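You operate a simulated robot arm through the tools that you are given. There is no shell and no other tool. Be economical: measure what you need, move in short steps, check, and stop when the job is done.

You are at the controls of a simulated two-armed robot. One attempt, no reset.

Task
On the top of the brown table, fold the blue cloth in half, so that its two long edges meet.

The check looks at the end state, three seconds after you hand in, the way a careful person would. Anything else that was tipped, shoved, dropped, spilled or broken makes it a failure. Flat cloth is picked up by pressing the open fingertips on it (5 to 10 N) and closing them slowly along it; thin cloth reads only 2 to 8 mm in the jaws.

Robot
Two 7-joint arms with two-finger parallel grippers on one trunk, on a base that drives. Base frame: it is fixed to the floor where the robot stands at the start and does not move with it; the origin is under the middle of the robot, x ahead of it, y to its left, z up; the surface under the hand at the start is at about z = 78. Readings come in cm, degrees, newtons and seconds.
The left shoulder is at the start at [7.1, 15.6, 100.5], the right one opposite. Places, roughly: top of the brown table [60, -10, 80]. Payload 3.91 kg a hand.
The TCP of each hand is the grasp point between the finger pads, 3 cm short of the fingertips. In the tool frame z runs along the fingers and y along their closing line. The gripper opens to 11 cm. The fingers are 2 cm wide and 1 cm thick; the gripper's body (4.8 by 11.2 cm) begins 5.5 cm behind the TCP.
Orientation is that of the tool frame in the base frame, as a unit quaternion [x, y, z, w]. With the fingers straight down and closing along the base's y, the tool's x points along the base's -x, its y along +y and its z along -z.

Tools
- The arms move only by the tool arm_command. It takes "left_moves", "right_moves" or both (then of equal length, played together; a hand with none holds still); each is a list of rows, each a list of 7 numbers: the shift along the base's x, y, z in m, then the turn, a rotation vector about the base's x, y, z in degrees, then the opening, from 0 (shut) to 1 (fully open). In form: [[x, y, z, wx, wy, wz, hand], ...]. A call has 1 to 10 rows; each row shifts and turns the commanded pose from where the row before left it. A row lasts 0.2 s, in which the tool goes at most 5 cm and 8.6 degrees; a call with a longer step from one row to the next is refused whole, and so is a gripper value outside its range. Where a pose cannot be reached the arm comes as near as it can. A force on the tool above 40 N (or 10 N above the force at the start of the call, whichever is more), or a blocked arm, ends the call early, and 0.2 s more pass. The fingers move at their own pace (about 10.8 cm/s each) and stop on an object; they squeeze with about 42 N. The grip force told is the motor's: it shows also when the fingers shut on nothing. Time passes only in rows, and 0.2 s behind the last, so rows that do not move let the fingers close. The reply holds the time, the measured pose of the TCP, the force on the tool along the base axes, the opening and the grip force, in the units named above and with some noise, with the torque about the TCP (base axes, N m) and any sound that the robot's microphone picked up.
- Cameras (640 x 400 px; columns grow to the right, rows downward): "scene" is now at [14.18, -1.62, 124.72]; the picture's right is [-0.17, -0.98, 0.00], its down [-0.44, 0.08, -0.90] and it looks along [0.88, -0.16, -0.45] (base axes); focal length 214 px, centre (320, 200). "left" rides on the left gripper at [7.2, -1.7, -10.3] in its tool frame; the picture's right is [0.23, 0.97, 0.00], its down [-0.76, 0.18, -0.62] and it looks along [-0.61, 0.14, 0.78] (tool axes); focal length 222 px, centre (320, 200). "right" rides on the right gripper at [7.2, 1.7, -10.3] in its tool frame; the picture's right is [-0.23, 0.97, 0.00], its down [-0.76, -0.18, -0.62] and it looks along [-0.61, -0.14, 0.78] (tool axes); focal length 222 px, centre (320, 200). There is no depth. A picture from a camera that has moved, and an enlarged one, comes with that camera's place and axes in the base frame and with its lens.
- get_image(camera): a new picture of that camera. The clock stands still meanwhile.
- lift_body(by): slides the trunk up (or, below 0, down) by that many cm; the arms and the scene camera ride with it, the base frame stays. It gives what a move gives, with no picture.
- drive_base(legs): drives the robot by 1 to 6 legs, each [ahead, left, turn to the left] in cm, cm and degrees, along the robot's own axes; the way and the turn of a leg run together, so that a leg with both is an arc; at most 150 cm and 180 degrees a leg. The arms and the cameras ride along, it lands a little off, and it stops where it bumps. It gives what a move gives.
- turn_head(pan, tilt): turns the head with the scene camera to pan (to the left, within 86 degrees either way) and tilt (down, from -29 to 69), counted from straight ahead of the robot. It gives what a move gives.
- enlarge(camera, box): a new picture of the part [left, top, right, bottom] of that camera's present view, enlarged. The clock stands still meanwhile.
- hand_in(): hands the job in; it is judged then, once.

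Work in short steps. Places have to be worked out from the pictures, the camera data and where the tool is seen: move nearer, look again, correct. Check each grasp and each placing, and mend what went wrong. You have 120 turns and 92 pictures in all, those below and enlarged ones among them. Open the grippers and draw the arms clear of the work before you hand the job in, unless the task says otherwise; then end with one line.

The tools are called after ">>>" as a command line: name --argument value ..., lists and objects as JSON in quotes. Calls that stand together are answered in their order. arm_command: Moves the arms, as the interface text tells. Its arguments: {"type":"object","properties":{"left_moves":{"type":"array","items":{"type":"array","items":{"type":"number"}}},"right_moves":{"type":"array","items":{"type":"array","items":{"type":"number"}}}},"required":[]} The other tools are called the same way: lift_body (by) slides the trunk up or down; drive_base (legs) drives the base; turn_head (pan, tilt) turns the head that bears the scene camera; get_image (camera) takes a picture; enlarge (camera, box) takes an enlarged picture of a part of a camera's view; hand_in () hands the job in.

At the start:

```text
time: 0.0
left_eef_pos: [77.25, 29.87, 100.85]
left_orientation: [0.0, 1.0, 0.0, 0.0]
left_force: [-0.7, 0.4, 0.5]
left_torque: [-0.01, -0.01, 0.02]
left_opening: 11.02
left_grip_force: 0.1
right_eef_pos: [80.46, -37.46, 102.22]
right_orientation: [-0.001, 1.0, 0.0, 0.0]
right_force: [0.6, 0.4, 0.2]
right_torque: [0.0, -0.03, -0.02]
right_opening: 10.98
right_grip_force: 0.1
trunk travel left (down, up): [-45.0, 49.0]
robot x, y, heading: [-0.08, 0.28, 0.0]
head pan, tilt: [-10.1, 26.4]
```

scene: 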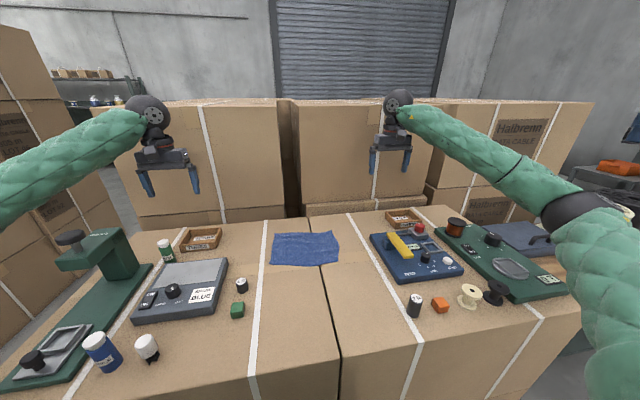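
right: 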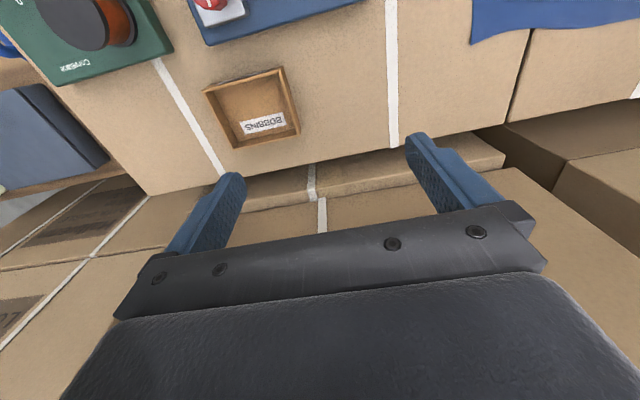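
left: 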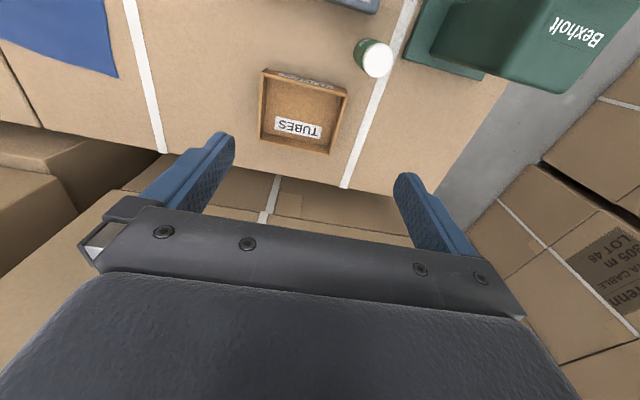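

The cloth appears to span about x 63–80, y −18–4, with its long edges running along y. I'll take a closer look to measure its corners.

>>> enlarge --camera "scene" --box '[250, 210, 378, 290]'

```text
5.00 times, centred on (314, 250) of scene
camera zoom: at [14.18, -1.62, 124.72], right [-0.17, -0.98, 0.0], down [-0.44, 0.08, -0.9], along [0.88, -0.16, -0.45], focal length 1072 px, centre (350, -50)
```

zoom: 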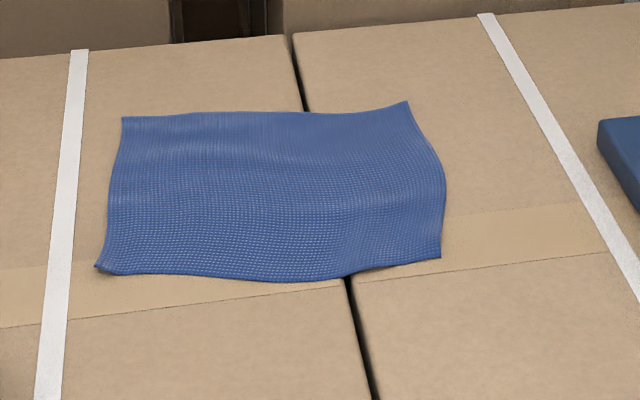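

Cloth corners (assuming z=78) come out at about far-left (81.3, 3.2), far-right (79.6, −17.9), near-right (63, −16.2) and near-left (65.8, 4.6). I'll turn both hands so they close across the long edge, and bring them towards the far corners while staying high.

>>> arm_command --left_moves '[[0.002, -0.02, 0, 0, 0, -8, 0.6], [0.002, -0.02, 0, 0, 0, -8, 0.6], [0.002, -0.02, 0, 0, 0, -8, 0.6], [0.002, -0.02, 0, 0, 0, -8, 0.6], [0.002, -0.02, 0, 0, 0, -8, 0.6], [0.002, -0.02, 0, 0, 0, -8, 0.6], [0.002, -0.02, 0, 0, 0, -8, 0.6], [0.002, -0.02, 0, 0, 0, -8, 0.6], [0.002, -0.02, 0, 0, 0, -8, 0.6], [0.002, -0.02, 0, 0, 0, -8, 0.6]]' --right_moves '[[-0.001, 0.015, 0, 0, 0, 8, 0.6], [-0.001, 0.015, 0, 0, 0, 8, 0.6], [-0.001, 0.015, 0, 0, 0, 8, 0.6], [-0.001, 0.015, 0, 0, 0, 8, 0.6], [-0.001, 0.015, 0, 0, 0, 8, 0.6], [-0.001, 0.015, 0, 0, 0, 8, 0.6], [-0.001, 0.015, 0, 0, 0, 8, 0.6], [-0.001, 0.015, 0, 0, 0, 8, 0.6], [-0.001, 0.015, 0, 0, 0, 8, 0.6], [-0.001, 0.015, 0, 0, 0, 8, 0.6]]'

```text
time: 2.4
left_eef_pos: [79.28, 13.79, 101.07]
left_orientation: [0.625, 0.78, 0.001, 0.001]
left_force: [-0.2, 0.4, -0.1]
left_torque: [0.0, 0.03, 0.01]
left_opening: 6.61
left_grip_force: 0.0
right_eef_pos: [81.09, -26.99, 102.54]
right_orientation: [-0.357, 0.934, -0.001, -0.001]
right_force: [-0.3, 0.3, -1.5]
right_torque: [0.0, 0.02, -0.01]
right_opening: 6.6
right_grip_force: 0.0
right hand out of reach, approached as far as the arm can: row 6, 7, 8, 9, 10
trunk travel left (down, up): [-45.0, 49.0]
robot x, y, heading: [0.2, 0.09, 1.8]
head pan, tilt: [-10.1, 26.4]
stopped in row 10 (left hand): the arm was blocked; the commanded pose is now the measured one
```

The right hand couldn't turn as far as asked, the left was blocked, and the base heading shifted by 1.8°. I'll look before moving anything else.

>>> get_image --camera "scene"

>>> get_image --camera "left"

>>> get_image --camera "right"

```text
87 pictures are left
camera scene: at [14.41, -0.81, 124.73], right [-0.14, -0.99, 0.0], down [-0.44, 0.06, -0.9], along [0.89, -0.13, -0.44], focal length 214 px, centre (320, 200)
```

scene: 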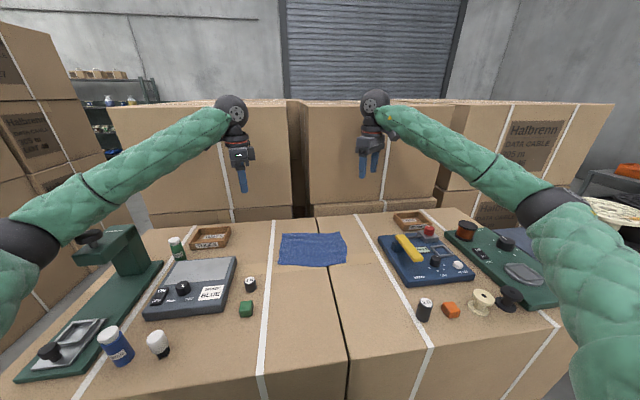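

```text
86 pictures are left
camera left: at [76.0, 20.6, 111.4], right [0.9, 0.43, 0.0], down [0.34, -0.7, 0.62], along [0.27, -0.56, -0.78], focal length 222 px, centre (320, 200)
```

left: 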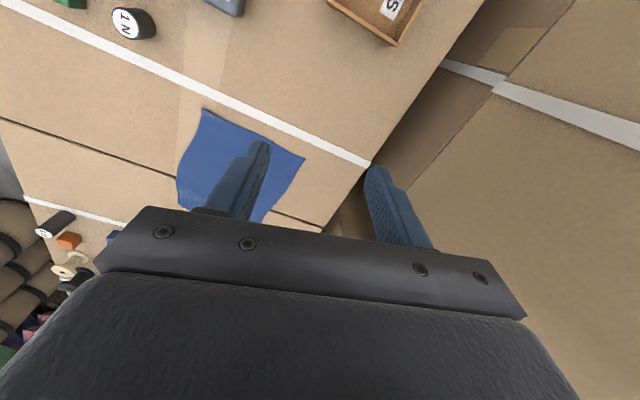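

```text
85 pictures are left
camera right: at [74.61, -30.52, 112.79], right [-0.48, 0.88, 0.0], down [0.69, 0.38, 0.62], along [0.55, 0.3, -0.78], focal length 222 px, centre (320, 200)
```

right: 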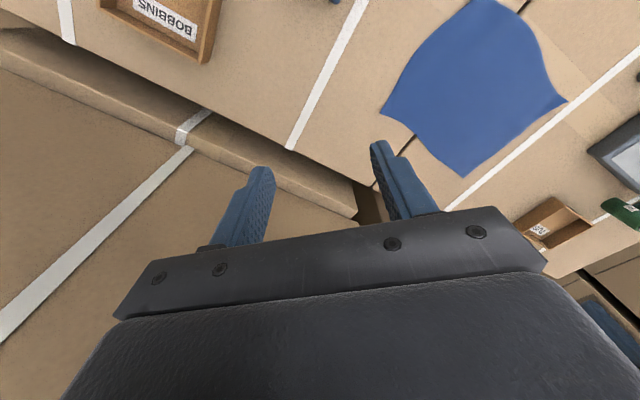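

The wrists jam when turned like this, so I'll change plan. The hands will close along y (no big turn) and each will pinch a short edge right at a far corner. I'll turn them back now and check.

>>> arm_command --left_moves '[[0, 0, 0, 0, 0, 8, 0.4], [0, 0, 0, 0, 0, 8, 0.4], [0, 0, 0, 0, 0, 8, 0.4], [0, 0, 0, 0, 0, 8, 0.4], [0, 0, -0.01, 0, 0, 8, 0.4], [0, 0, -0.01, 0, 0, 8, 0.4], [0, 0, -0.01, 0, 0, 8, 0.4], [0, 0, -0.01, 0, 0, 8, 0.4], [0, 0, -0.01, 0, 0, 8, 0.4]]' --right_moves '[[0, 0, 0, 0, 0, -8, 0.4], [0, 0, 0, 0, 0, -8, 0.4], [0, 0, 0, 0, 0, -8, 0.4], [0, 0, 0, 0, 0, -8, 0.4], [0, 0, -0.01, 0, 0, -8, 0.4], [0, 0, -0.01, 0, 0, -7, 0.4], [0, 0, -0.01, 0, 0, 0, 0.4], [0, 0, -0.01, 0, 0, 0, 0.4], [0, 0, -0.01, 0, 0, 0, 0.4]]'

```text
time: 4.6
left_eef_pos: [79.29, 14.05, 100.04]
left_orientation: [0.042, 0.999, 0.002, 0.027]
left_force: [0.6, 0.4, 0.3]
left_torque: [-0.03, 0.02, -0.01]
left_opening: 4.41
left_grip_force: 0.0
right_eef_pos: [80.83, -27.53, 97.79]
right_orientation: [0.045, 0.999, 0.003, 0.003]
right_force: [1.1, 0.7, -0.4]
right_torque: [0.04, 0.03, -0.03]
right_opening: 4.42
right_grip_force: 0.1
trunk travel left (down, up): [-45.0, 49.0]
robot x, y, heading: [0.25, 0.09, 2.0]
head pan, tilt: [-10.1, 26.4]
stopped in row 9 (left hand): the arm was blocked; the commanded pose is now the measured one
```

The left arm was blocked again, slightly tilted and higher than I asked. I'll look for the cause.

>>> get_image --camera "scene"

>>> get_image --camera "left"

>>> arm_command --left_moves '[[0, 0, 0, 0, 0, 0, 0.4], [0, 0, 0, 0, 0, 0, 0.4]]'

```text
84 pictures are left
camera scene: at [14.02, -1.5, 124.76], right [-0.14, -0.99, -0.01], down [-0.43, 0.07, -0.9], along [0.89, -0.13, -0.44], focal length 214 px, centre (320, 200)
```

scene: 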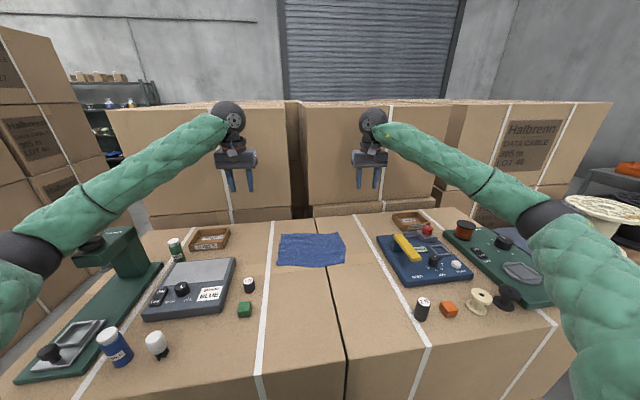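

```text
83 pictures are left
camera left: at [71.33, 12.91, 110.09], right [-0.15, 0.99, 0.0], down [0.74, 0.11, 0.66], along [0.66, 0.09, -0.75], focal length 222 px, centre (320, 200)
```

left: 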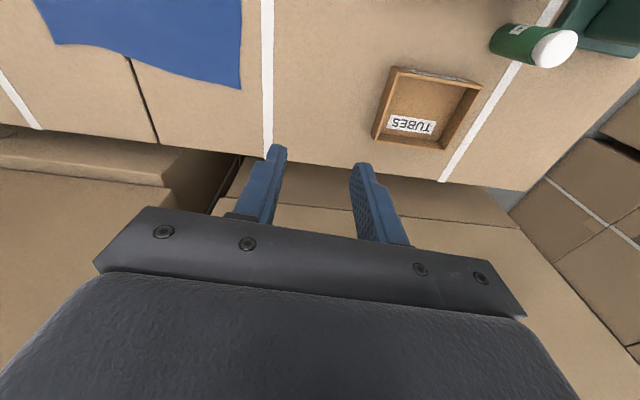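

```text
time: 5.2
left_eef_pos: [79.1, 13.9, 100.0]
left_orientation: [0.043, 0.999, 0.002, 0.026]
left_force: [-0.6, -0.1, 0.9]
left_torque: [0.01, -0.01, 0.0]
left_opening: 4.39
left_grip_force: 0.0
right_eef_pos: [80.65, -27.44, 98.15]
right_orientation: [0.046, 0.999, 0.001, 0.005]
right_force: [-0.3, -0.5, 0.2]
right_torque: [0.0, -0.02, -0.02]
right_opening: 4.37
right_grip_force: 0.0
trunk travel left (down, up): [-45.0, 49.0]
robot x, y, heading: [0.69, 0.48, 1.5]
head pan, tilt: [-10.1, 26.4]
```

Nothing visible touches the left arm, so this looks like a transient joint limit. I'll move the left hand in, level it and lower it a little, and bring the right hand in too.

>>> arm_command --left_moves '[[0, -0.015, 0, 0, 1, 0, 0.4], [0, -0.015, -0.005, 0, 1, 0, 0.4], [0, -0.015, -0.01, 0, 1, 0, 0.4], [0, -0.015, -0.01, 0, 0, 0, 0.4], [0, -0.015, -0.01, 0, 0, 0, 0.4], [0, -0.015, -0.01, 0, 0, 0, 0.4]]' --right_moves '[[0, 0.015, 0, 0, 0, 0, 0.4], [0, 0.015, -0.005, 0, 0, 0, 0.4], [0, 0.015, -0.005, 0, 0, 0, 0.4], [0, 0.015, -0.01, 0, 0, 0, 0.4], [-0.005, 0.01, -0.01, 0, 0, 0, 0.4], [-0.005, 0.01, -0.01, 0, 0, 0, 0.4]]'

```text
time: 6.8
left_eef_pos: [79.17, 14.14, 100.0]
left_orientation: [-0.001, 1.0, 0.003, 0.03]
left_force: [0.6, -1.0, -1.0]
left_torque: [0.02, 0.02, 0.0]
left_opening: 4.38
left_grip_force: 0.1
right_eef_pos: [80.93, -11.42, 94.18]
right_orientation: [0.011, 1.0, 0.003, 0.003]
right_force: [0.5, -1.0, -0.3]
right_torque: [0.04, 0.02, -0.04]
right_opening: 4.37
right_grip_force: 0.0
trunk travel left (down, up): [-45.0, 49.0]
robot x, y, heading: [0.88, 2.95, 6.0]
head pan, tilt: [-10.1, 26.4]
stopped in row 6 (left hand): the arm was blocked; the commanded pose is now the measured one
```

The base itself is being turned (now 6°) while the left hand stays put, so the left arm must be pressing on something outside. I'll turn the head left to find it.

>>> turn_head --pan 50 --tilt 35

>>> get_image --camera "scene"

```text
time: 8.1
left_eef_pos: [79.03, 13.94, 99.97]
left_orientation: [0.001, 1.0, 0.002, 0.029]
left_force: [0.9, -0.2, 0.2]
left_torque: [-0.01, 0.03, 0.01]
left_opening: 4.4
left_grip_force: 0.1
right_eef_pos: [80.85, -11.23, 94.59]
right_orientation: [0.011, 1.0, 0.003, 0.006]
right_force: [-0.5, 1.2, 0.2]
right_torque: [0.02, -0.01, 0.03]
right_opening: 4.41
right_grip_force: 0.0
trunk travel left (down, up): [-45.0, 49.0]
robot x, y, heading: [1.02, 2.71, 5.9]
head pan, tilt: [50.0, 35.0]
```

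```text
82 pictures are left
camera scene: at [9.53, 10.17, 123.71], right [0.83, -0.56, 0.01], down [-0.31, -0.47, -0.83], along [0.47, 0.68, -0.56], focal length 214 px, centre (320, 200)
```

scene: 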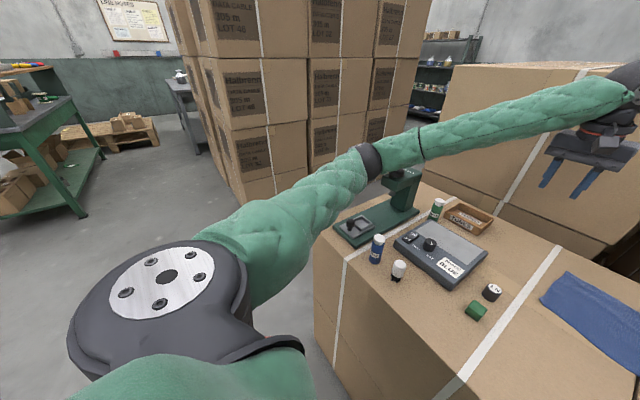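

The left elbow sits right beside the tall green press and seems to be jammed against it. I'll zoom in on the contact before backing it out.

>>> enlarge --camera "scene" --box '[310, 120, 470, 260]'

```text
2.86 times, centred on (390, 190) of scene
camera zoom: at [9.53, 10.17, 123.71], right [0.83, -0.56, 0.01], down [-0.31, -0.47, -0.83], along [0.47, 0.68, -0.56], focal length 613 px, centre (120, 229)
```

zoom: 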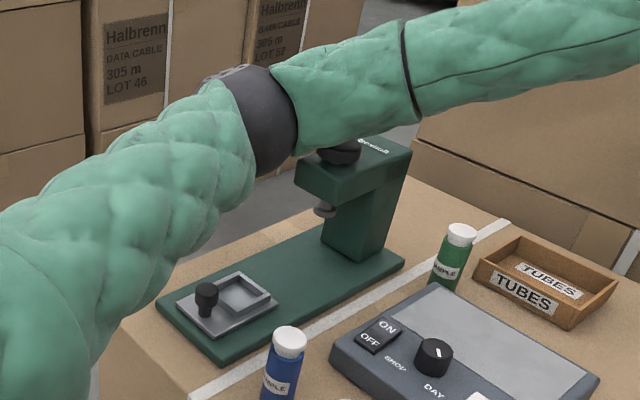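

The left forearm is resting on the press's black knob. Lifting the trunk raises the arm straight off it.

>>> lift_body --by 15

>>> enlarge --camera "scene" --box '[270, 120, 590, 320]'

```text
time: 9.8
left_eef_pos: [80.18, 14.23, 112.39]
left_orientation: [0.001, 1.0, 0.0, 0.015]
left_force: [0.5, -0.7, -1.0]
left_torque: [0.01, 0.01, -0.01]
left_opening: 4.41
left_grip_force: 0.1
right_eef_pos: [81.96, -11.02, 108.32]
right_orientation: [0.011, 1.0, 0.0, 0.0]
right_force: [0.3, 0.4, -0.3]
right_torque: [-0.01, 0.04, -0.01]
right_opening: 4.38
right_grip_force: 0.0
trunk travel left (down, up): [-60.0, 34.0]
robot x, y, heading: [1.08, 3.06, 5.8]
head pan, tilt: [50.0, 35.0]
```

```text
2.00 times, centred on (430, 220) of scene
camera zoom: at [11.05, 10.63, 138.36], right [0.83, -0.56, 0.0], down [-0.32, -0.47, -0.82], along [0.46, 0.68, -0.57], focal length 429 px, centre (100, 160)
```

zoom: 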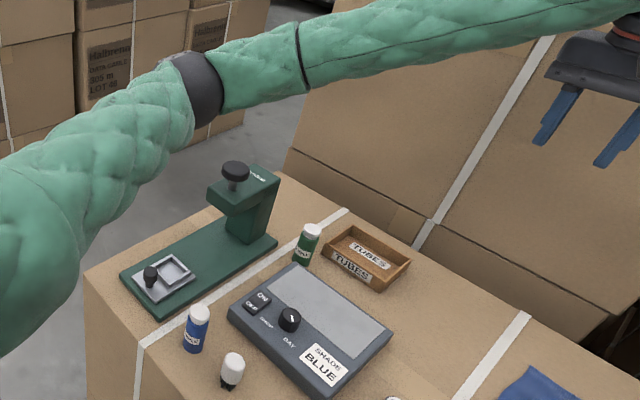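

The press is still upright and in place. To keep the left elbow away from it I'll straighten the base and drive about 15 cm right, so the robot is centred on the cloth.

>>> drive_base --legs '[[0, 0, -5.8], [-1, -14, 0]]'

>>> turn_head --pan 0 --tilt 40

>>> get_image --camera "scene"

```text
time: 11.7
left_eef_pos: [79.78, -8.07, 112.56]
left_orientation: [0.052, 0.999, 0.0, 0.015]
left_force: [0.1, -0.2, 0.2]
left_torque: [0.04, -0.01, 0.0]
left_opening: 4.41
left_grip_force: 0.0
right_eef_pos: [78.98, -33.19, 108.33]
right_orientation: [0.062, 0.998, 0.001, -0.001]
right_force: [-0.4, -0.1, -1.0]
right_torque: [0.02, 0.01, 0.02]
right_opening: 4.39
right_grip_force: 0.1
trunk travel left (down, up): [-60.0, 34.0]
robot x, y, heading: [-0.06, -11.24, 0.1]
head pan, tilt: [50.0, 35.0]
```

```text
time: 12.9
left_eef_pos: [79.86, -7.94, 112.57]
left_orientation: [0.052, 0.999, -0.001, 0.015]
left_force: [0.1, -0.2, -0.4]
left_torque: [0.0, -0.01, -0.02]
left_opening: 4.41
left_grip_force: 0.0
right_eef_pos: [78.96, -33.04, 108.34]
right_orientation: [0.062, 0.998, 0.0, -0.001]
right_force: [0.4, 0.0, 1.1]
right_torque: [0.01, 0.01, -0.03]
right_opening: 4.41
right_grip_force: 0.1
trunk travel left (down, up): [-60.0, 34.0]
robot x, y, heading: [-0.23, -10.91, 0.1]
head pan, tilt: [0.0, 40.0]
```

```text
79 pictures are left
camera scene: at [13.57, -11.09, 137.61], right [0.0, -1.0, 0.0], down [-0.64, 0.0, -0.77], along [0.77, 0.0, -0.64], focal length 214 px, centre (320, 200)
```

scene: 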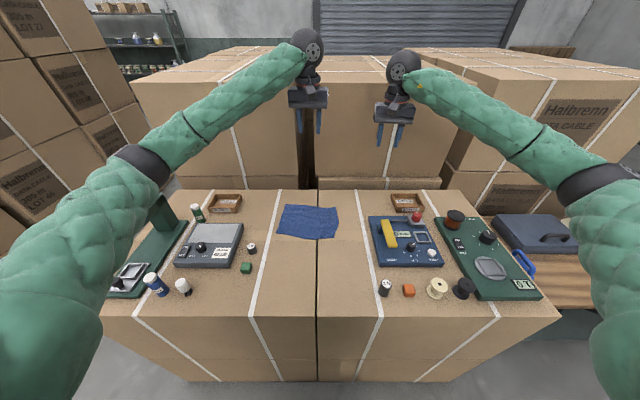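

The robot is now centred on the cloth and clear of the press. I'll zoom in to re-measure the cloth from this new viewpoint.

>>> enlarge --camera "scene" --box '[256, 180, 384, 260]'

```text
5.00 times, centred on (320, 220) of scene
camera zoom: at [13.57, -11.09, 137.61], right [0.0, -1.0, 0.0], down [-0.64, 0.0, -0.77], along [0.77, 0.0, -0.64], focal length 1072 px, centre (320, 100)
```

zoom: 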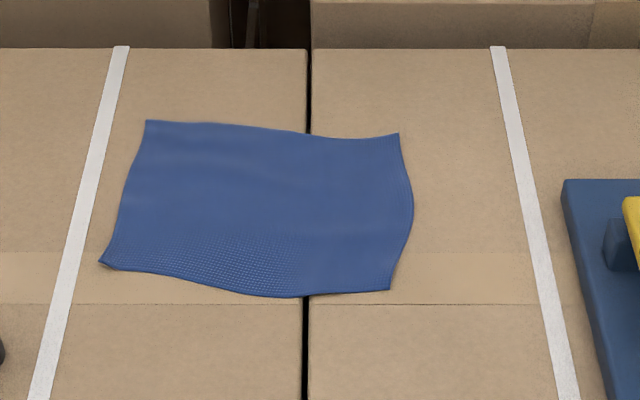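

The measured corners agree to within about 1 cm. I'll bring both hands above the far corners at z≈97 and then check clearance and alignment.

>>> arm_command --left_moves '[[0, 0.02, 0, 0, 1, 0, 0.28], [0, 0.02, 0, 0, 0.7, 0, 0.28], [0, 0.02, -0.02, 0, 0, 0, 0.28], [0, 0.02, -0.025, 0, 0, 0, 0.28], [0, 0.022, -0.03, 0, 0, 0, 0.28], [0, 0, -0.03, 0, 0, 0, 0.28], [0, 0, -0.03, 0, 0, 0, 0.28], [0, 0, -0.02, 0, 0, 0, 0.28]]' --right_moves '[[0, 0.03, 0, 0, 0, 0, 0.28], [0, 0.03, 0, 0, 0, 0, 0.28], [0, 0.03, -0.02, 0, 0, 0, 0.28], [0, 0.03, -0.025, 0, 0, 0, 0.28], [0, 0.03, -0.02, 0, 0, 0, 0.28], [0, 0.013, -0.02, 0, 0, 0, 0.28], [0, 0, -0.02, 0, 0, 0, 0.28], [0, 0, -0.01, 0, 0, 0, 0.28]]'

>>> get_image --camera "scene"

>>> get_image --camera "left"

>>> get_image --camera "right"

```text
time: 14.7
left_eef_pos: [79.79, 2.43, 97.15]
left_orientation: [0.052, 0.999, -0.002, 0.0]
left_force: [-0.1, -0.5, 1.0]
left_torque: [0.01, 0.01, 0.02]
left_opening: 3.07
left_grip_force: 0.1
right_eef_pos: [79.07, -16.7, 96.99]
right_orientation: [0.062, 0.998, 0.0, -0.001]
right_force: [-0.4, -1.0, 0.4]
right_torque: [-0.01, 0.02, 0.01]
right_opening: 3.09
right_grip_force: 0.1
trunk travel left (down, up): [-60.0, 34.0]
robot x, y, heading: [0.19, -10.94, -0.1]
head pan, tilt: [0.0, 40.0]
```

```text
77 pictures are left
camera scene: at [13.61, -11.08, 137.62], right [0.0, -1.0, 0.0], down [-0.64, 0.0, -0.77], along [0.77, 0.0, -0.64], focal length 214 px, centre (320, 200)
```

scene: 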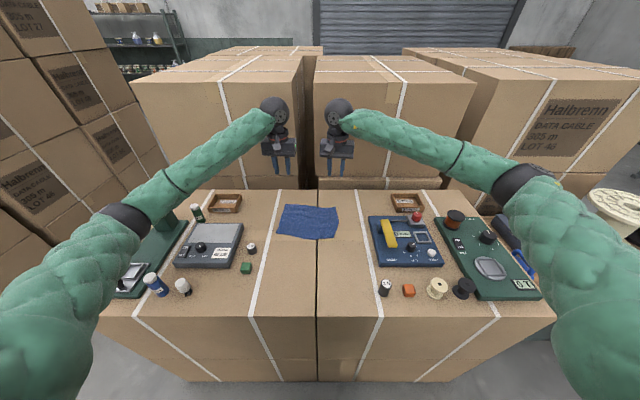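

```text
76 pictures are left
camera left: at [72.43, 1.62, 107.53], right [-0.12, 0.99, 0.0], down [0.78, 0.1, 0.62], along [0.62, 0.07, -0.78], focal length 222 px, centre (320, 200)
```

left: 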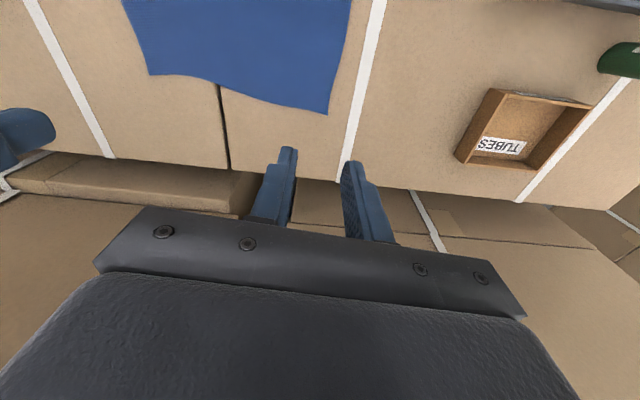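

```text
75 pictures are left
camera right: at [72.09, -14.12, 107.14], right [0.35, 0.94, 0.0], down [0.74, -0.27, 0.62], along [0.58, -0.22, -0.78], focal length 222 px, centre (320, 200)
```

right: 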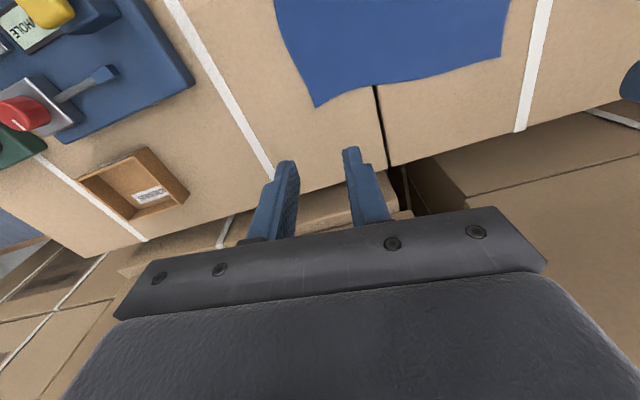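

From the wrist cameras the far corners are at about (81.5, 3.5) and (79.6, −17.6), which puts the hands well placed. I'll lower them to just above the cloth.

>>> arm_command --left_moves '[[0.005, 0, -0.03, 0, 0, 0, 0.28], [0, 0, -0.03, 0, 0, 0, 0.28], [0, 0, -0.03, 0, 0, 0, 0.28], [0, 0, -0.03, 0, 0, 0, 0.28], [0, 0, -0.015, 0, 0, 0, 0.28]]' --right_moves '[[0, 0, -0.03, 0, 0, 0, 0.28], [0, 0, -0.03, 0, 0, 0, 0.28], [0, 0, -0.03, 0, 0, 0, 0.28], [0, 0, -0.03, 0, 0, 0, 0.28], [0, 0, -0.015, 0, 0, 0, 0.28]]'

>>> enlarge --camera "scene" --box '[240, 130, 400, 260]'

>>> get_image --camera "left"

>>> get_image --camera "right"

```text
time: 15.9
left_eef_pos: [80.38, 2.37, 83.93]
left_orientation: [0.052, 0.999, -0.001, 0.001]
left_force: [-1.3, -0.3, -0.2]
left_torque: [-0.01, 0.0, 0.02]
left_opening: 3.08
left_grip_force: 0.0
right_eef_pos: [78.86, -16.68, 83.57]
right_orientation: [0.062, 0.998, 0.0, 0.0]
right_force: [-0.4, 0.8, 0.5]
right_torque: [-0.01, 0.01, 0.03]
right_opening: 3.08
right_grip_force: 0.1
trunk travel left (down, up): [-60.0, 34.0]
robot x, y, heading: [-0.09, -11.04, -0.2]
head pan, tilt: [0.0, 40.0]
```

```text
3.08 times, centred on (320, 195) of scene
camera zoom: at [13.41, -11.25, 137.73], right [0.0, -1.0, 0.0], down [-0.64, 0.0, -0.77], along [0.77, 0.0, -0.64], focal length 660 px, centre (320, 215)
```

zoom: 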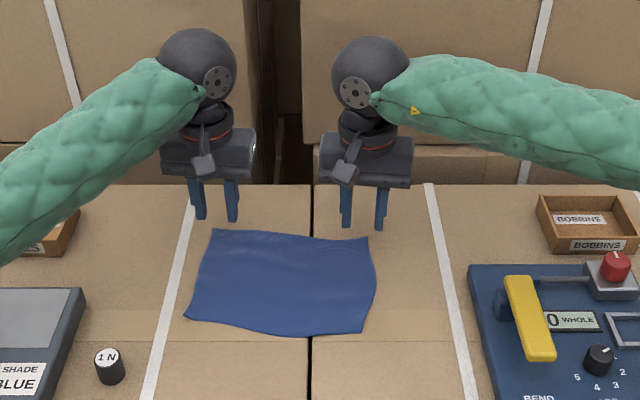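

```text
73 pictures are left
camera left: at [72.85, 1.51, 94.27], right [-0.12, 0.99, 0.0], down [0.77, 0.1, 0.63], along [0.62, 0.08, -0.78], focal length 222 px, centre (320, 200)
```

left: 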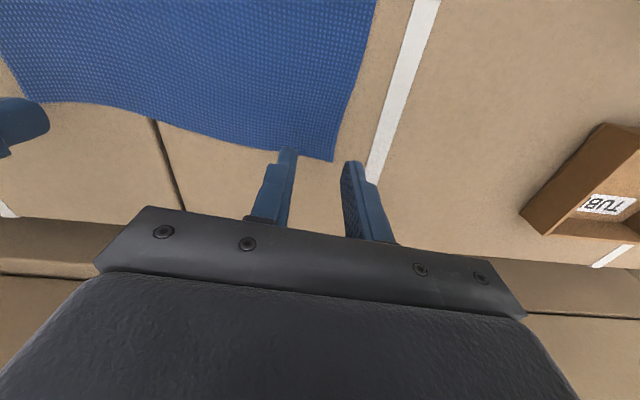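

```text
72 pictures are left
camera right: at [71.96, -14.21, 93.87], right [0.35, 0.94, 0.0], down [0.73, -0.27, 0.62], along [0.58, -0.21, -0.78], focal length 222 px, centre (320, 200)
```

right: 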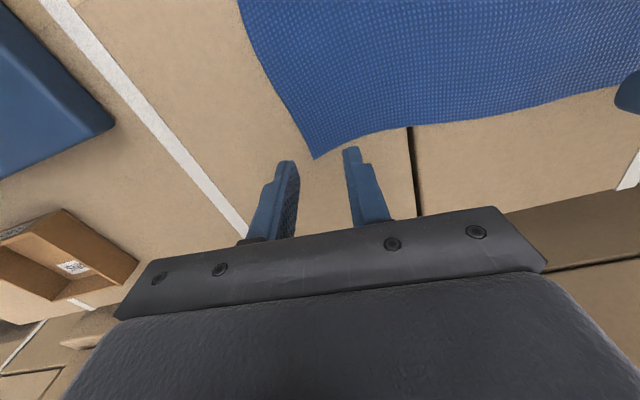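

The corners are confirmed at (81.5, 3.6) and (79.6, −17.4). I'll nudge both hands slightly inward and lower gently until they touch.

>>> arm_command --left_moves '[[-0.003, 0, -0.01, 0, 0, 0, 0.28], [0, 0, -0.01, 0, 0, 0, 0.28], [0, 0, -0.005, 0, 0, 0, 0.28], [0, 0, -0.005, 0, 0, 0, 0.28]]' --right_moves '[[-0.005, 0, -0.01, 0, 0, 0, 0.28], [0, 0, -0.01, 0, 0, 0, 0.28], [0, 0, -0.005, 0, 0, 0, 0.28], [0, 0, -0.002, 0, 0, 0, 0.28]]'

```text
time: 16.9
left_eef_pos: [80.01, 1.84, 81.11]
left_orientation: [0.055, 0.998, -0.006, 0.003]
left_force: [-3.6, -0.7, 15.5]
left_torque: [0.21, 0.11, 0.08]
left_opening: 3.05
left_grip_force: 0.0
right_eef_pos: [78.67, -16.73, 81.0]
right_orientation: [0.062, 0.998, 0.003, 0.004]
right_force: [-3.4, -1.4, 13.4]
right_torque: [0.22, 0.1, 0.07]
right_opening: 2.96
right_grip_force: 0.1
trunk travel left (down, up): [-60.0, 34.0]
robot x, y, heading: [-0.11, -11.38, -0.1]
head pan, tilt: [0.0, 40.0]
stopped in row 4 (left hand): the force on the tool passed its limit at 47 N (the readings are from after the stop); the commanded pose is now the measured one
```

Both hands are touching at 13–15 N. I'll ease off about 1 mm and close slowly.

>>> arm_command --left_moves '[[0, 0, 0.001, 0, 0, 0, 0.27], [0, 0, 0, 0, 0, 0, 0.24], [0, 0, 0, 0, 0, 0, 0.21], [0, 0, 0, 0, 0, 0, 0.18], [0, 0, 0, 0, 0, 0, 0.15], [0, 0, 0, 0, 0, 0, 0.12], [0, 0, 0, 0, 0, 0, 0.09], [0, 0, 0, 0, 0, 0, 0.06], [0, 0, 0, 0, 0, 0, 0.03], [0, 0, 0, 0, 0, 0, 0.0]]' --right_moves '[[0, 0, 0.001, 0, 0, 0, 0.27], [0, 0, 0, 0, 0, 0, 0.24], [0, 0, 0, 0, 0, 0, 0.21], [0, 0, 0, 0, 0, 0, 0.18], [0, 0, 0, 0, 0, 0, 0.15], [0, 0, 0, 0, 0, 0, 0.12], [0, 0, 0, 0, 0, 0, 0.09], [0, 0, 0, 0, 0, 0, 0.06], [0, 0, 0, 0, 0, 0, 0.03], [0, 0, 0, 0, 0, 0, 0.0]]'

>>> get_image --camera "left"

>>> get_image --camera "right"

```text
time: 19.1
left_eef_pos: [80.01, 1.82, 81.31]
left_orientation: [0.055, 0.998, -0.005, 0.003]
left_force: [0.4, -0.4, 7.4]
left_torque: [0.0, 0.01, -0.02]
left_opening: 0.0
left_grip_force: 37.5
right_eef_pos: [78.57, -16.8, 81.18]
right_orientation: [0.061, 0.998, 0.002, 0.001]
right_force: [0.1, 0.0, 0.7]
right_torque: [0.0, 0.0, -0.02]
right_opening: 0.18
right_grip_force: 42.3
trunk travel left (down, up): [-60.0, 34.0]
robot x, y, heading: [-0.25, -10.82, 0.1]
head pan, tilt: [0.0, 40.0]
```

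```text
71 pictures are left
camera left: at [72.49, 1.2, 91.54], right [-0.12, 0.99, -0.01], down [0.77, 0.1, 0.63], along [0.62, 0.07, -0.78], focal length 222 px, centre (320, 200)
```

left: 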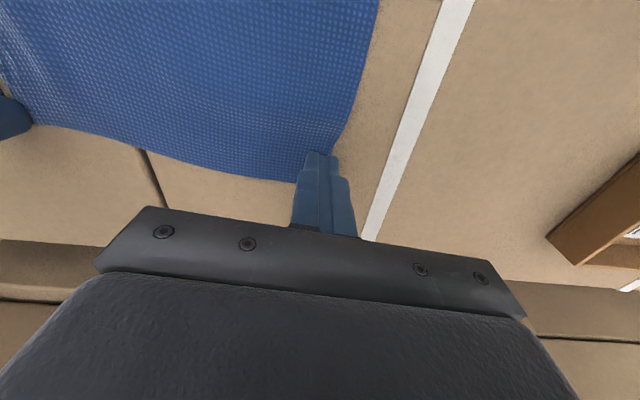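

```text
70 pictures are left
camera right: at [71.61, -14.11, 91.42], right [0.35, 0.94, 0.0], down [0.73, -0.27, 0.62], along [0.59, -0.21, -0.78], focal length 222 px, centre (320, 200)
```

right: 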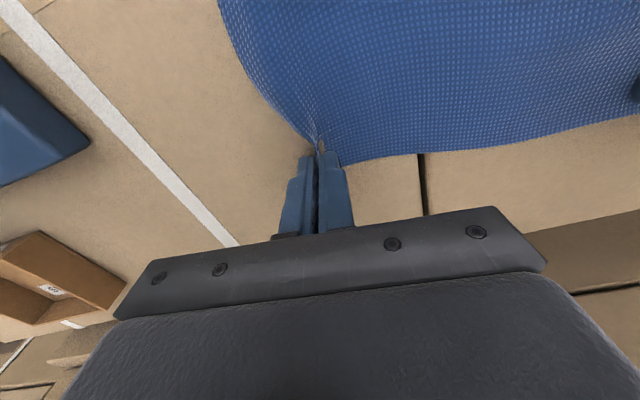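

The right hand has the cloth (1.8 mm). The left shut on nothing. I'll lift and reopen the left and look again.

>>> arm_command --left_moves '[[0, 0, 0.01, 0, 0, 0, 0.0], [0, 0, 0.01, 0, 0, 0, 0.28], [0, 0, 0, 0, 0, 0, 0.28], [0, 0, 0, 0, 0, 0, 0.28]]'

>>> get_image --camera "left"

```text
time: 20.1
left_eef_pos: [79.65, 2.12, 83.08]
left_orientation: [0.054, 0.999, -0.005, 0.003]
left_force: [-0.1, 0.7, 0.3]
left_torque: [-0.01, 0.02, -0.02]
left_opening: 3.1
left_grip_force: 0.0
right_eef_pos: [78.57, -16.52, 81.33]
right_orientation: [0.061, 0.998, 0.0, 0.002]
right_force: [0.1, 0.7, -0.3]
right_torque: [-0.01, 0.01, -0.01]
right_opening: 0.21
right_grip_force: 42.0
trunk travel left (down, up): [-60.0, 34.0]
robot x, y, heading: [-0.13, -10.91, -0.5]
head pan, tilt: [0.0, 40.0]
```

```text
69 pictures are left
camera left: at [72.28, 1.35, 93.56], right [-0.12, 0.99, -0.01], down [0.77, 0.1, 0.63], along [0.62, 0.07, -0.78], focal length 222 px, centre (320, 200)
```

left: 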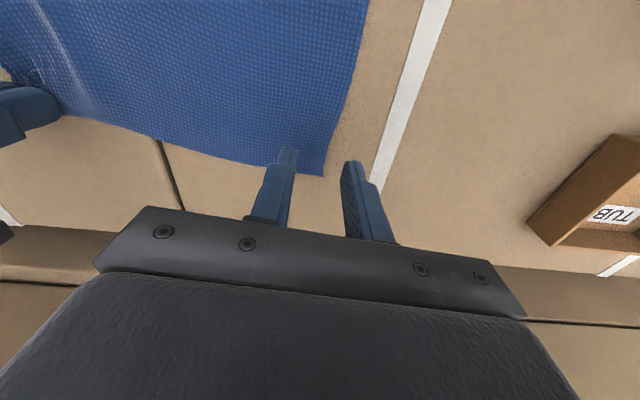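

The left corner is now at about (82.0, 2.6). I'll move the left hand to (80.9, 1.6) and press again in fine steps.

>>> arm_command --left_moves '[[0.012, -0.006, 0, 0, 0, 0, 0.28], [0, 0, -0.01, 0, 0, 0, 0.28], [0, 0, -0.005, 0, 0, 0, 0.28], [0, 0, -0.003, 0, 0, 0, 0.28], [0, 0, -0.002, 0, 0, 0, 0.28]]'

>>> get_image --camera "left"

```text
time: 21.3
left_eef_pos: [81.35, 1.76, 82.73]
left_orientation: [0.053, 0.999, -0.001, 0.011]
left_force: [-0.4, 0.2, -0.4]
left_torque: [0.0, -0.01, -0.03]
left_opening: 3.07
left_grip_force: 0.0
right_eef_pos: [78.34, -16.86, 81.87]
right_orientation: [0.063, 0.998, 0.004, 0.003]
right_force: [-0.1, -0.4, -0.7]
right_torque: [-0.01, -0.01, -0.02]
right_opening: 0.21
right_grip_force: 41.8
trunk travel left (down, up): [-60.0, 34.0]
robot x, y, heading: [-0.45, -11.02, -0.1]
head pan, tilt: [0.0, 40.0]
```

```text
68 pictures are left
camera left: at [73.66, 0.92, 93.0], right [-0.12, 0.99, -0.01], down [0.76, 0.1, 0.64], along [0.64, 0.08, -0.77], focal length 222 px, centre (320, 200)
```

left: 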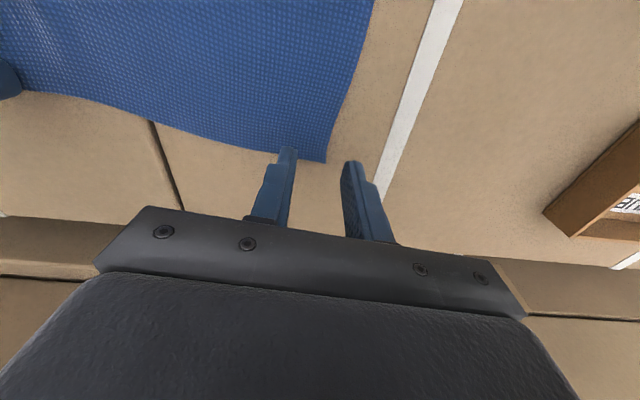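

The left hand only got to z 82.7 with no tool force, so its arm may be resting on something again. I'll look left.

>>> turn_head --pan 45 --tilt 40

>>> get_image --camera "scene"

```text
time: 22.4
left_eef_pos: [81.28, 1.77, 82.66]
left_orientation: [0.053, 0.999, 0.001, 0.011]
left_force: [0.8, 0.4, -0.9]
left_torque: [0.03, -0.01, 0.0]
left_opening: 3.08
left_grip_force: 0.0
right_eef_pos: [78.27, -16.95, 81.73]
right_orientation: [0.062, 0.998, 0.004, 0.003]
right_force: [0.1, 0.1, -0.1]
right_torque: [-0.04, 0.0, 0.01]
right_opening: 0.19
right_grip_force: 42.0
trunk travel left (down, up): [-60.0, 34.0]
robot x, y, heading: [-0.38, -11.12, -0.4]
head pan, tilt: [45.0, 40.0]
```

```text
67 pictures are left
camera scene: at [10.3, -5.51, 137.88], right [0.71, -0.71, 0.0], down [-0.45, -0.45, -0.77], along [0.55, 0.54, -0.64], focal length 214 px, centre (320, 200)
```

scene: 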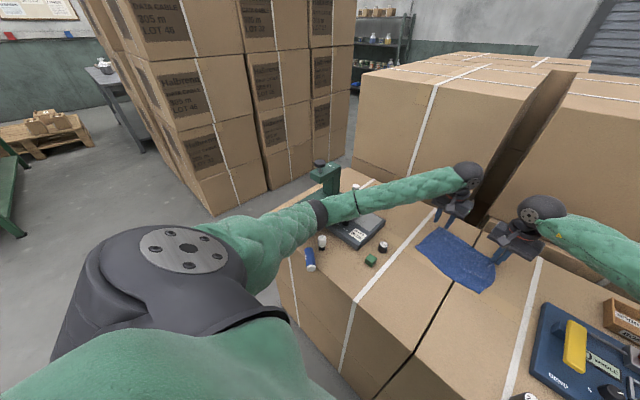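

>>> enlarge --camera "scene" --box '[270, 140, 510, 300]'

```text
2.50 times, centred on (390, 220) of scene
camera zoom: at [10.3, -5.51, 137.88], right [0.71, -0.71, 0.0], down [-0.45, -0.45, -0.77], along [0.55, 0.54, -0.64], focal length 536 px, centre (145, 150)
```

zoom: 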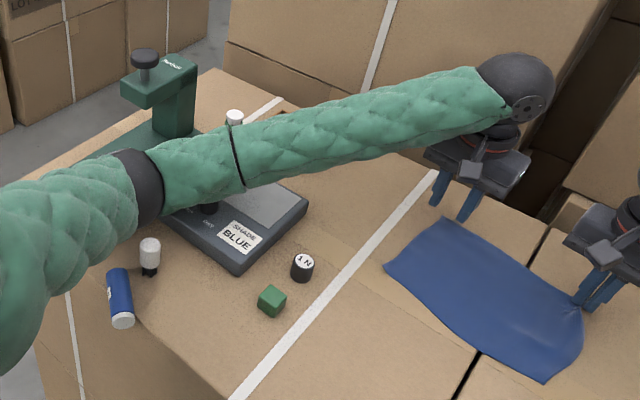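

The left elbow came down on the table and knocked the blue bottle over; it is lying near (38, 26). I'll let go with the right hand, raise the trunk to free the elbow, then stand the bottle up again before folding.

>>> arm_command --right_moves '[[0, 0, 0, 0, 0, 0, 0.2], [0, 0, 0, 0, 0, 0, 0.2], [0, 0, 0.02, 0, 0, 0, 0.2]]'

>>> lift_body --by 20

>>> get_image --camera "scene"

```text
time: 23.2
left_eef_pos: [81.31, 1.72, 82.75]
left_orientation: [0.053, 0.999, 0.0, 0.011]
left_force: [-0.4, 0.4, -0.6]
left_torque: [-0.03, 0.02, 0.03]
left_opening: 3.09
left_grip_force: 0.1
right_eef_pos: [78.13, -16.97, 83.82]
right_orientation: [0.062, 0.998, 0.004, 0.003]
right_force: [0.8, 0.0, -0.3]
right_torque: [0.03, 0.0, -0.02]
right_opening: 2.2
right_grip_force: 0.0
trunk travel left (down, up): [-60.0, 34.0]
robot x, y, heading: [-0.2, -11.06, -0.3]
head pan, tilt: [45.0, 40.0]
```

```text
time: 25.4
left_eef_pos: [81.32, 1.41, 101.09]
left_orientation: [0.054, 0.999, -0.005, 0.003]
left_force: [-0.9, 0.0, -0.3]
left_torque: [-0.03, -0.02, -0.03]
left_opening: 3.09
left_grip_force: 0.0
right_eef_pos: [78.7, -16.75, 103.12]
right_orientation: [0.062, 0.998, 0.001, 0.001]
right_force: [-0.5, 0.7, -0.1]
right_torque: [0.0, -0.01, 0.0]
right_opening: 2.22
right_grip_force: 0.0
trunk travel left (down, up): [-80.0, 14.0]
robot x, y, heading: [0.46, -10.97, 0.0]
head pan, tilt: [45.0, 40.0]
```

```text
65 pictures are left
camera scene: at [11.12, -5.12, 157.6], right [0.71, -0.71, 0.0], down [-0.46, -0.45, -0.77], along [0.54, 0.54, -0.64], focal length 214 px, centre (320, 200)
```

scene: 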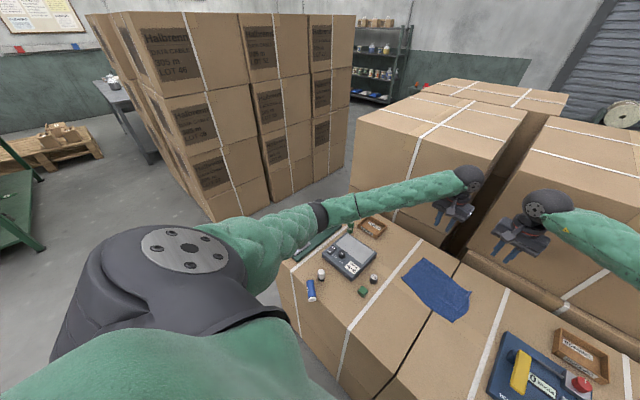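

>>> enlarge --camera "scene" --box '[270, 220, 398, 320]'

```text
4.00 times, centred on (334, 270) of scene
camera zoom: at [11.12, -5.12, 157.6], right [0.71, -0.71, 0.0], down [-0.46, -0.45, -0.77], along [0.54, 0.54, -0.64], focal length 858 px, centre (264, -80)
```

zoom: 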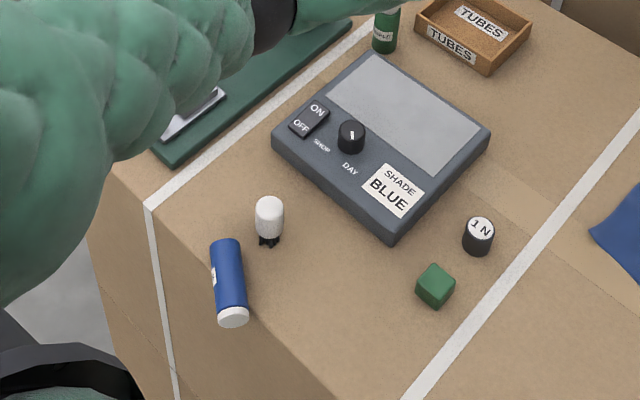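

The bottle lies across the near table edge (x≈37), its cap overhanging towards me at about (34.5, 22.7), and it originally stood near (43.5, 35). I plan to come at the cap horizontally from outside the table edge, grip it, and pitch the hand down to stand the bottle up. First I'll raise both hands and move the right one aside.

>>> arm_command --left_moves '[[0, 0, 0.03, 0, 0, 0, 0.4], [0, 0, 0.03, 0, 0, 0, 0.5], [0, 0, 0.03, 0, 0, 0, 0.6], [-0.02, 0, 0.03, 0, 0, 0, 0.6], [-0.03, 0, 0, 0, 0, 0, 0.6], [-0.03, 0, 0, 0, 0, 0, 0.6], [-0.03, 0, 0, 0, 0, 0, 0.6]]' --right_moves '[[0, 0, 0.03, 0, 0, 0, 0.2], [0, 0, 0.03, 0, 0, 0, 0.2], [0, -0.03, 0.03, 0, 0, 0, 0.2], [-0.03, -0.04, 0.03, 0, 0, 0, 0.2], [-0.03, -0.04, 0, 0, 0, 0, 0.2], [-0.03, -0.04, 0, 0, 0, 0, 0.2], [-0.03, -0.04, 0, 0, 0, 0, 0.2]]'

>>> turn_head --pan 0 --tilt 50

>>> get_image --camera "scene"

```text
refused: row 4 steps farther than a row can; nothing moved
```

```text
time: 26.5
left_eef_pos: [81.27, 1.51, 101.04]
left_orientation: [0.055, 0.998, -0.004, 0.002]
left_force: [-0.4, 0.1, -0.1]
left_torque: [0.01, -0.01, -0.02]
left_opening: 3.06
left_grip_force: 0.0
right_eef_pos: [78.63, -16.71, 103.06]
right_orientation: [0.062, 0.998, 0.002, 0.001]
right_force: [0.0, -0.3, -0.3]
right_torque: [-0.02, -0.02, 0.01]
right_opening: 2.21
right_grip_force: 0.0
trunk travel left (down, up): [-80.0, 14.0]
robot x, y, heading: [-0.43, -11.26, -0.0]
head pan, tilt: [0.0, 50.0]
```

```text
63 pictures are left
camera scene: at [12.78, -11.12, 156.2], right [0.0, -1.0, 0.0], down [-0.77, 0.0, -0.64], along [0.64, 0.0, -0.77], focal length 214 px, centre (320, 200)
```

scene: 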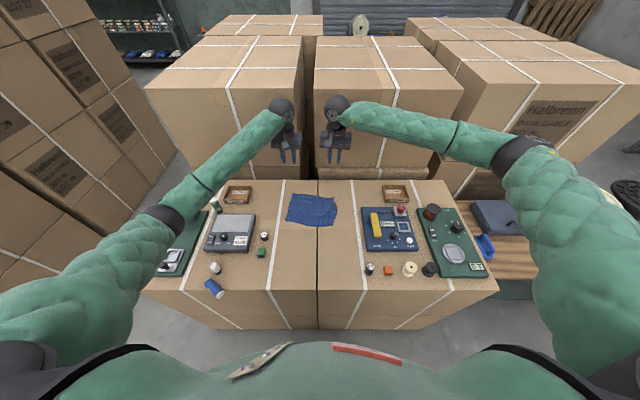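

One row was too long. I'll send it again with shorter steps.

>>> arm_command --left_moves '[[0, 0, 0.03, 0, 0, 0, 0.4], [0, 0, 0.03, 0, 0, 0, 0.5], [0, 0, 0.03, 0, 0, 0, 0.6], [-0.02, 0, 0.03, 0, 0, 0, 0.6], [-0.03, 0, 0, 0, 0, 0, 0.6], [-0.03, 0, 0, 0, 0, 0, 0.6], [-0.03, 0, 0, 0, 0, 0, 0.6]]' --right_moves '[[0, 0, 0.03, 0, 0, 0, 0.2], [0, 0, 0.03, 0, 0, 0, 0.2], [0, -0.03, 0.03, 0, 0, 0, 0.2], [-0.02, -0.03, 0.03, 0, 0, 0, 0.2], [-0.02, -0.04, 0, 0, 0, 0, 0.2], [-0.02, -0.04, 0, 0, 0, 0, 0.2], [-0.02, -0.04, 0, 0, 0, 0, 0.2]]'

>>> enlarge --camera "scene" --box '[180, 240, 276, 300]'

```text
time: 28.1
left_eef_pos: [70.02, 1.22, 113.34]
left_orientation: [0.055, 0.998, -0.005, 0.003]
left_force: [-0.8, 0.0, 0.6]
left_torque: [0.06, -0.02, 0.01]
left_opening: 6.59
left_grip_force: 0.1
right_eef_pos: [70.46, -34.69, 115.16]
right_orientation: [0.061, 0.998, 0.001, 0.002]
right_force: [-0.8, 0.1, -0.2]
right_torque: [0.02, 0.0, 0.01]
right_opening: 2.22
right_grip_force: 0.1
trunk travel left (down, up): [-80.0, 14.0]
robot x, y, heading: [0.22, -11.19, -0.2]
head pan, tilt: [0.0, 50.0]
```

```text
6.67 times, centred on (228, 270) of scene
camera zoom: at [12.49, -11.26, 156.23], right [0.0, -1.0, 0.0], down [-0.77, 0.0, -0.64], along [0.64, 0.0, -0.77], focal length 1430 px, centre (933, -267)
```

zoom: 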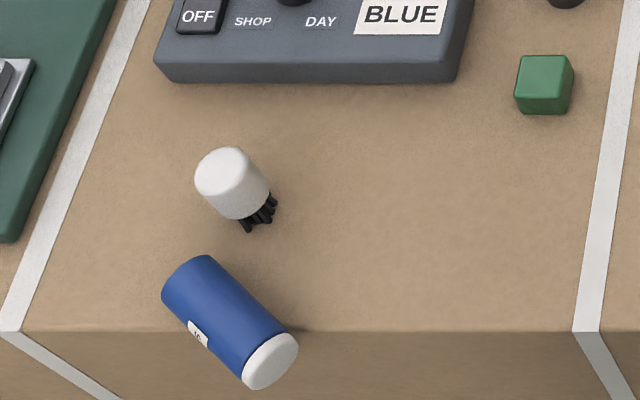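

The bottle is 3.4 cm thick and about 8 cm long, with its centre of mass right at the table edge. I'll back off, turn left about 40°, and take up a position facing along the bottle's axis.

>>> drive_base --legs '[[-35, 0, 0], [0, 0, 40], [9.5, -37, 0]]'

>>> turn_head --pan 10 --tilt 55

>>> get_image --camera "scene"

>>> get_image --camera "left"

```text
time: 34.2
left_eef_pos: [41.9, 22.0, 113.14]
left_orientation: [-0.295, 0.956, -0.003, 0.004]
left_force: [-0.8, 0.4, -0.3]
left_torque: [0.01, -0.06, 0.03]
left_opening: 6.59
left_grip_force: 0.1
right_eef_pos: [65.47, -4.9, 115.22]
right_orientation: [-0.289, 0.957, 0.002, 0.0]
right_force: [-0.3, 1.0, 0.7]
right_torque: [0.02, 0.01, -0.02]
right_opening: 2.22
right_grip_force: 0.0
trunk travel left (down, up): [-80.0, 14.0]
robot x, y, heading: [-3.73, -33.27, 40.7]
head pan, tilt: [0.0, 50.0]
```

```text
time: 35.0
left_eef_pos: [41.74, 21.93, 113.18]
left_orientation: [-0.295, 0.956, -0.003, 0.004]
left_force: [-0.5, 0.6, -0.3]
left_torque: [0.02, 0.01, -0.03]
left_opening: 6.6
left_grip_force: 0.0
right_eef_pos: [65.54, -4.99, 115.18]
right_orientation: [-0.287, 0.958, 0.002, 0.0]
right_force: [-0.1, 0.5, 0.2]
right_torque: [0.04, 0.01, 0.01]
right_opening: 2.21
right_grip_force: 0.1
trunk travel left (down, up): [-80.0, 14.0]
robot x, y, heading: [-3.6, -33.14, 40.4]
head pan, tilt: [10.0, 55.0]
```

```text
61 pictures are left
camera scene: at [5.03, -24.23, 155.55], right [0.77, -0.64, 0.0], down [-0.52, -0.63, -0.57], along [0.36, 0.44, -0.82], focal length 214 px, centre (320, 200)
```

scene: 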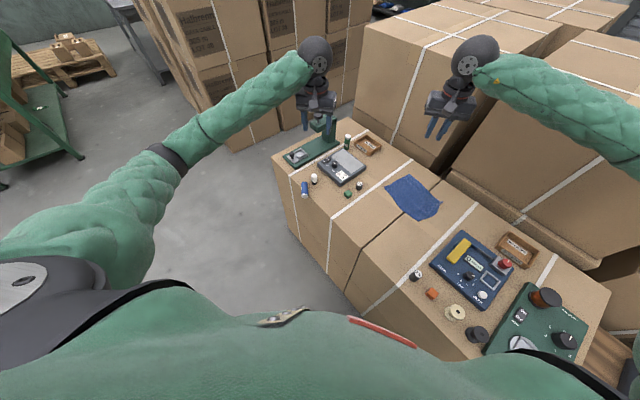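

```text
60 pictures are left
camera left: at [36.65, 16.63, 123.55], right [-0.74, 0.68, -0.01], down [0.52, 0.58, 0.63], along [0.43, 0.46, -0.78], focal length 222 px, centre (320, 200)
```

left: 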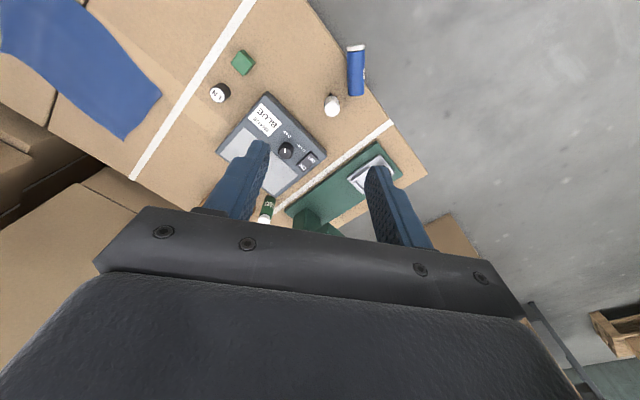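

I'll back off another 12 cm for arm room, then yaw the left hand to the bottle's axis (52.5°) and start pitching it up, still high above everything.

>>> drive_base --legs '[[-12, 0, 0]]'

>>> arm_command --left_moves '[[0, 0, 0, 0, 0, 6, 0.6], [0, 0, 0, 0, 0, 6, 0.6], [0, 0, 0, 0, 0, 6, 0.6], [0, 0, 0, 5.95, -4.57, 0, 0.6], [0, 0, 0, 5.95, -4.57, 0, 0.6], [0, 0, 0, 5.95, -4.57, 0, 0.6], [0, 0, 0, 5.95, -4.57, 0, 0.6], [0, 0, 0, 5.95, -4.57, 0, 0.6]]'

```text
time: 36.2
left_eef_pos: [32.55, 14.27, 113.15]
left_orientation: [-0.296, 0.955, -0.003, 0.003]
left_force: [-0.5, -0.6, 0.4]
left_torque: [0.01, -0.01, 0.02]
left_opening: 6.61
left_grip_force: 0.0
right_eef_pos: [56.34, -12.71, 115.18]
right_orientation: [-0.289, 0.957, 0.002, 0.0]
right_force: [0.2, -0.4, -0.3]
right_torque: [-0.02, -0.01, -0.02]
right_opening: 2.19
right_grip_force: 0.0
trunk travel left (down, up): [-80.0, 14.0]
robot x, y, heading: [-12.86, -40.76, 40.4]
head pan, tilt: [10.0, 55.0]
```

```text
time: 38.0
left_eef_pos: [32.59, 14.24, 113.2]
left_orientation: [-0.416, 0.849, 0.141, 0.294]
left_force: [0.5, -0.9, -0.8]
left_torque: [0.02, -0.03, -0.01]
left_opening: 6.6
left_grip_force: 0.0
right_eef_pos: [56.3, -12.75, 115.01]
right_orientation: [-0.289, 0.957, 0.002, 0.0]
right_force: [0.9, -0.2, -0.6]
right_torque: [0.01, 0.03, 0.0]
right_opening: 2.21
right_grip_force: 0.1
trunk travel left (down, up): [-80.0, 14.0]
robot x, y, heading: [-12.7, -41.08, 41.0]
head pan, tilt: [10.0, 55.0]
```

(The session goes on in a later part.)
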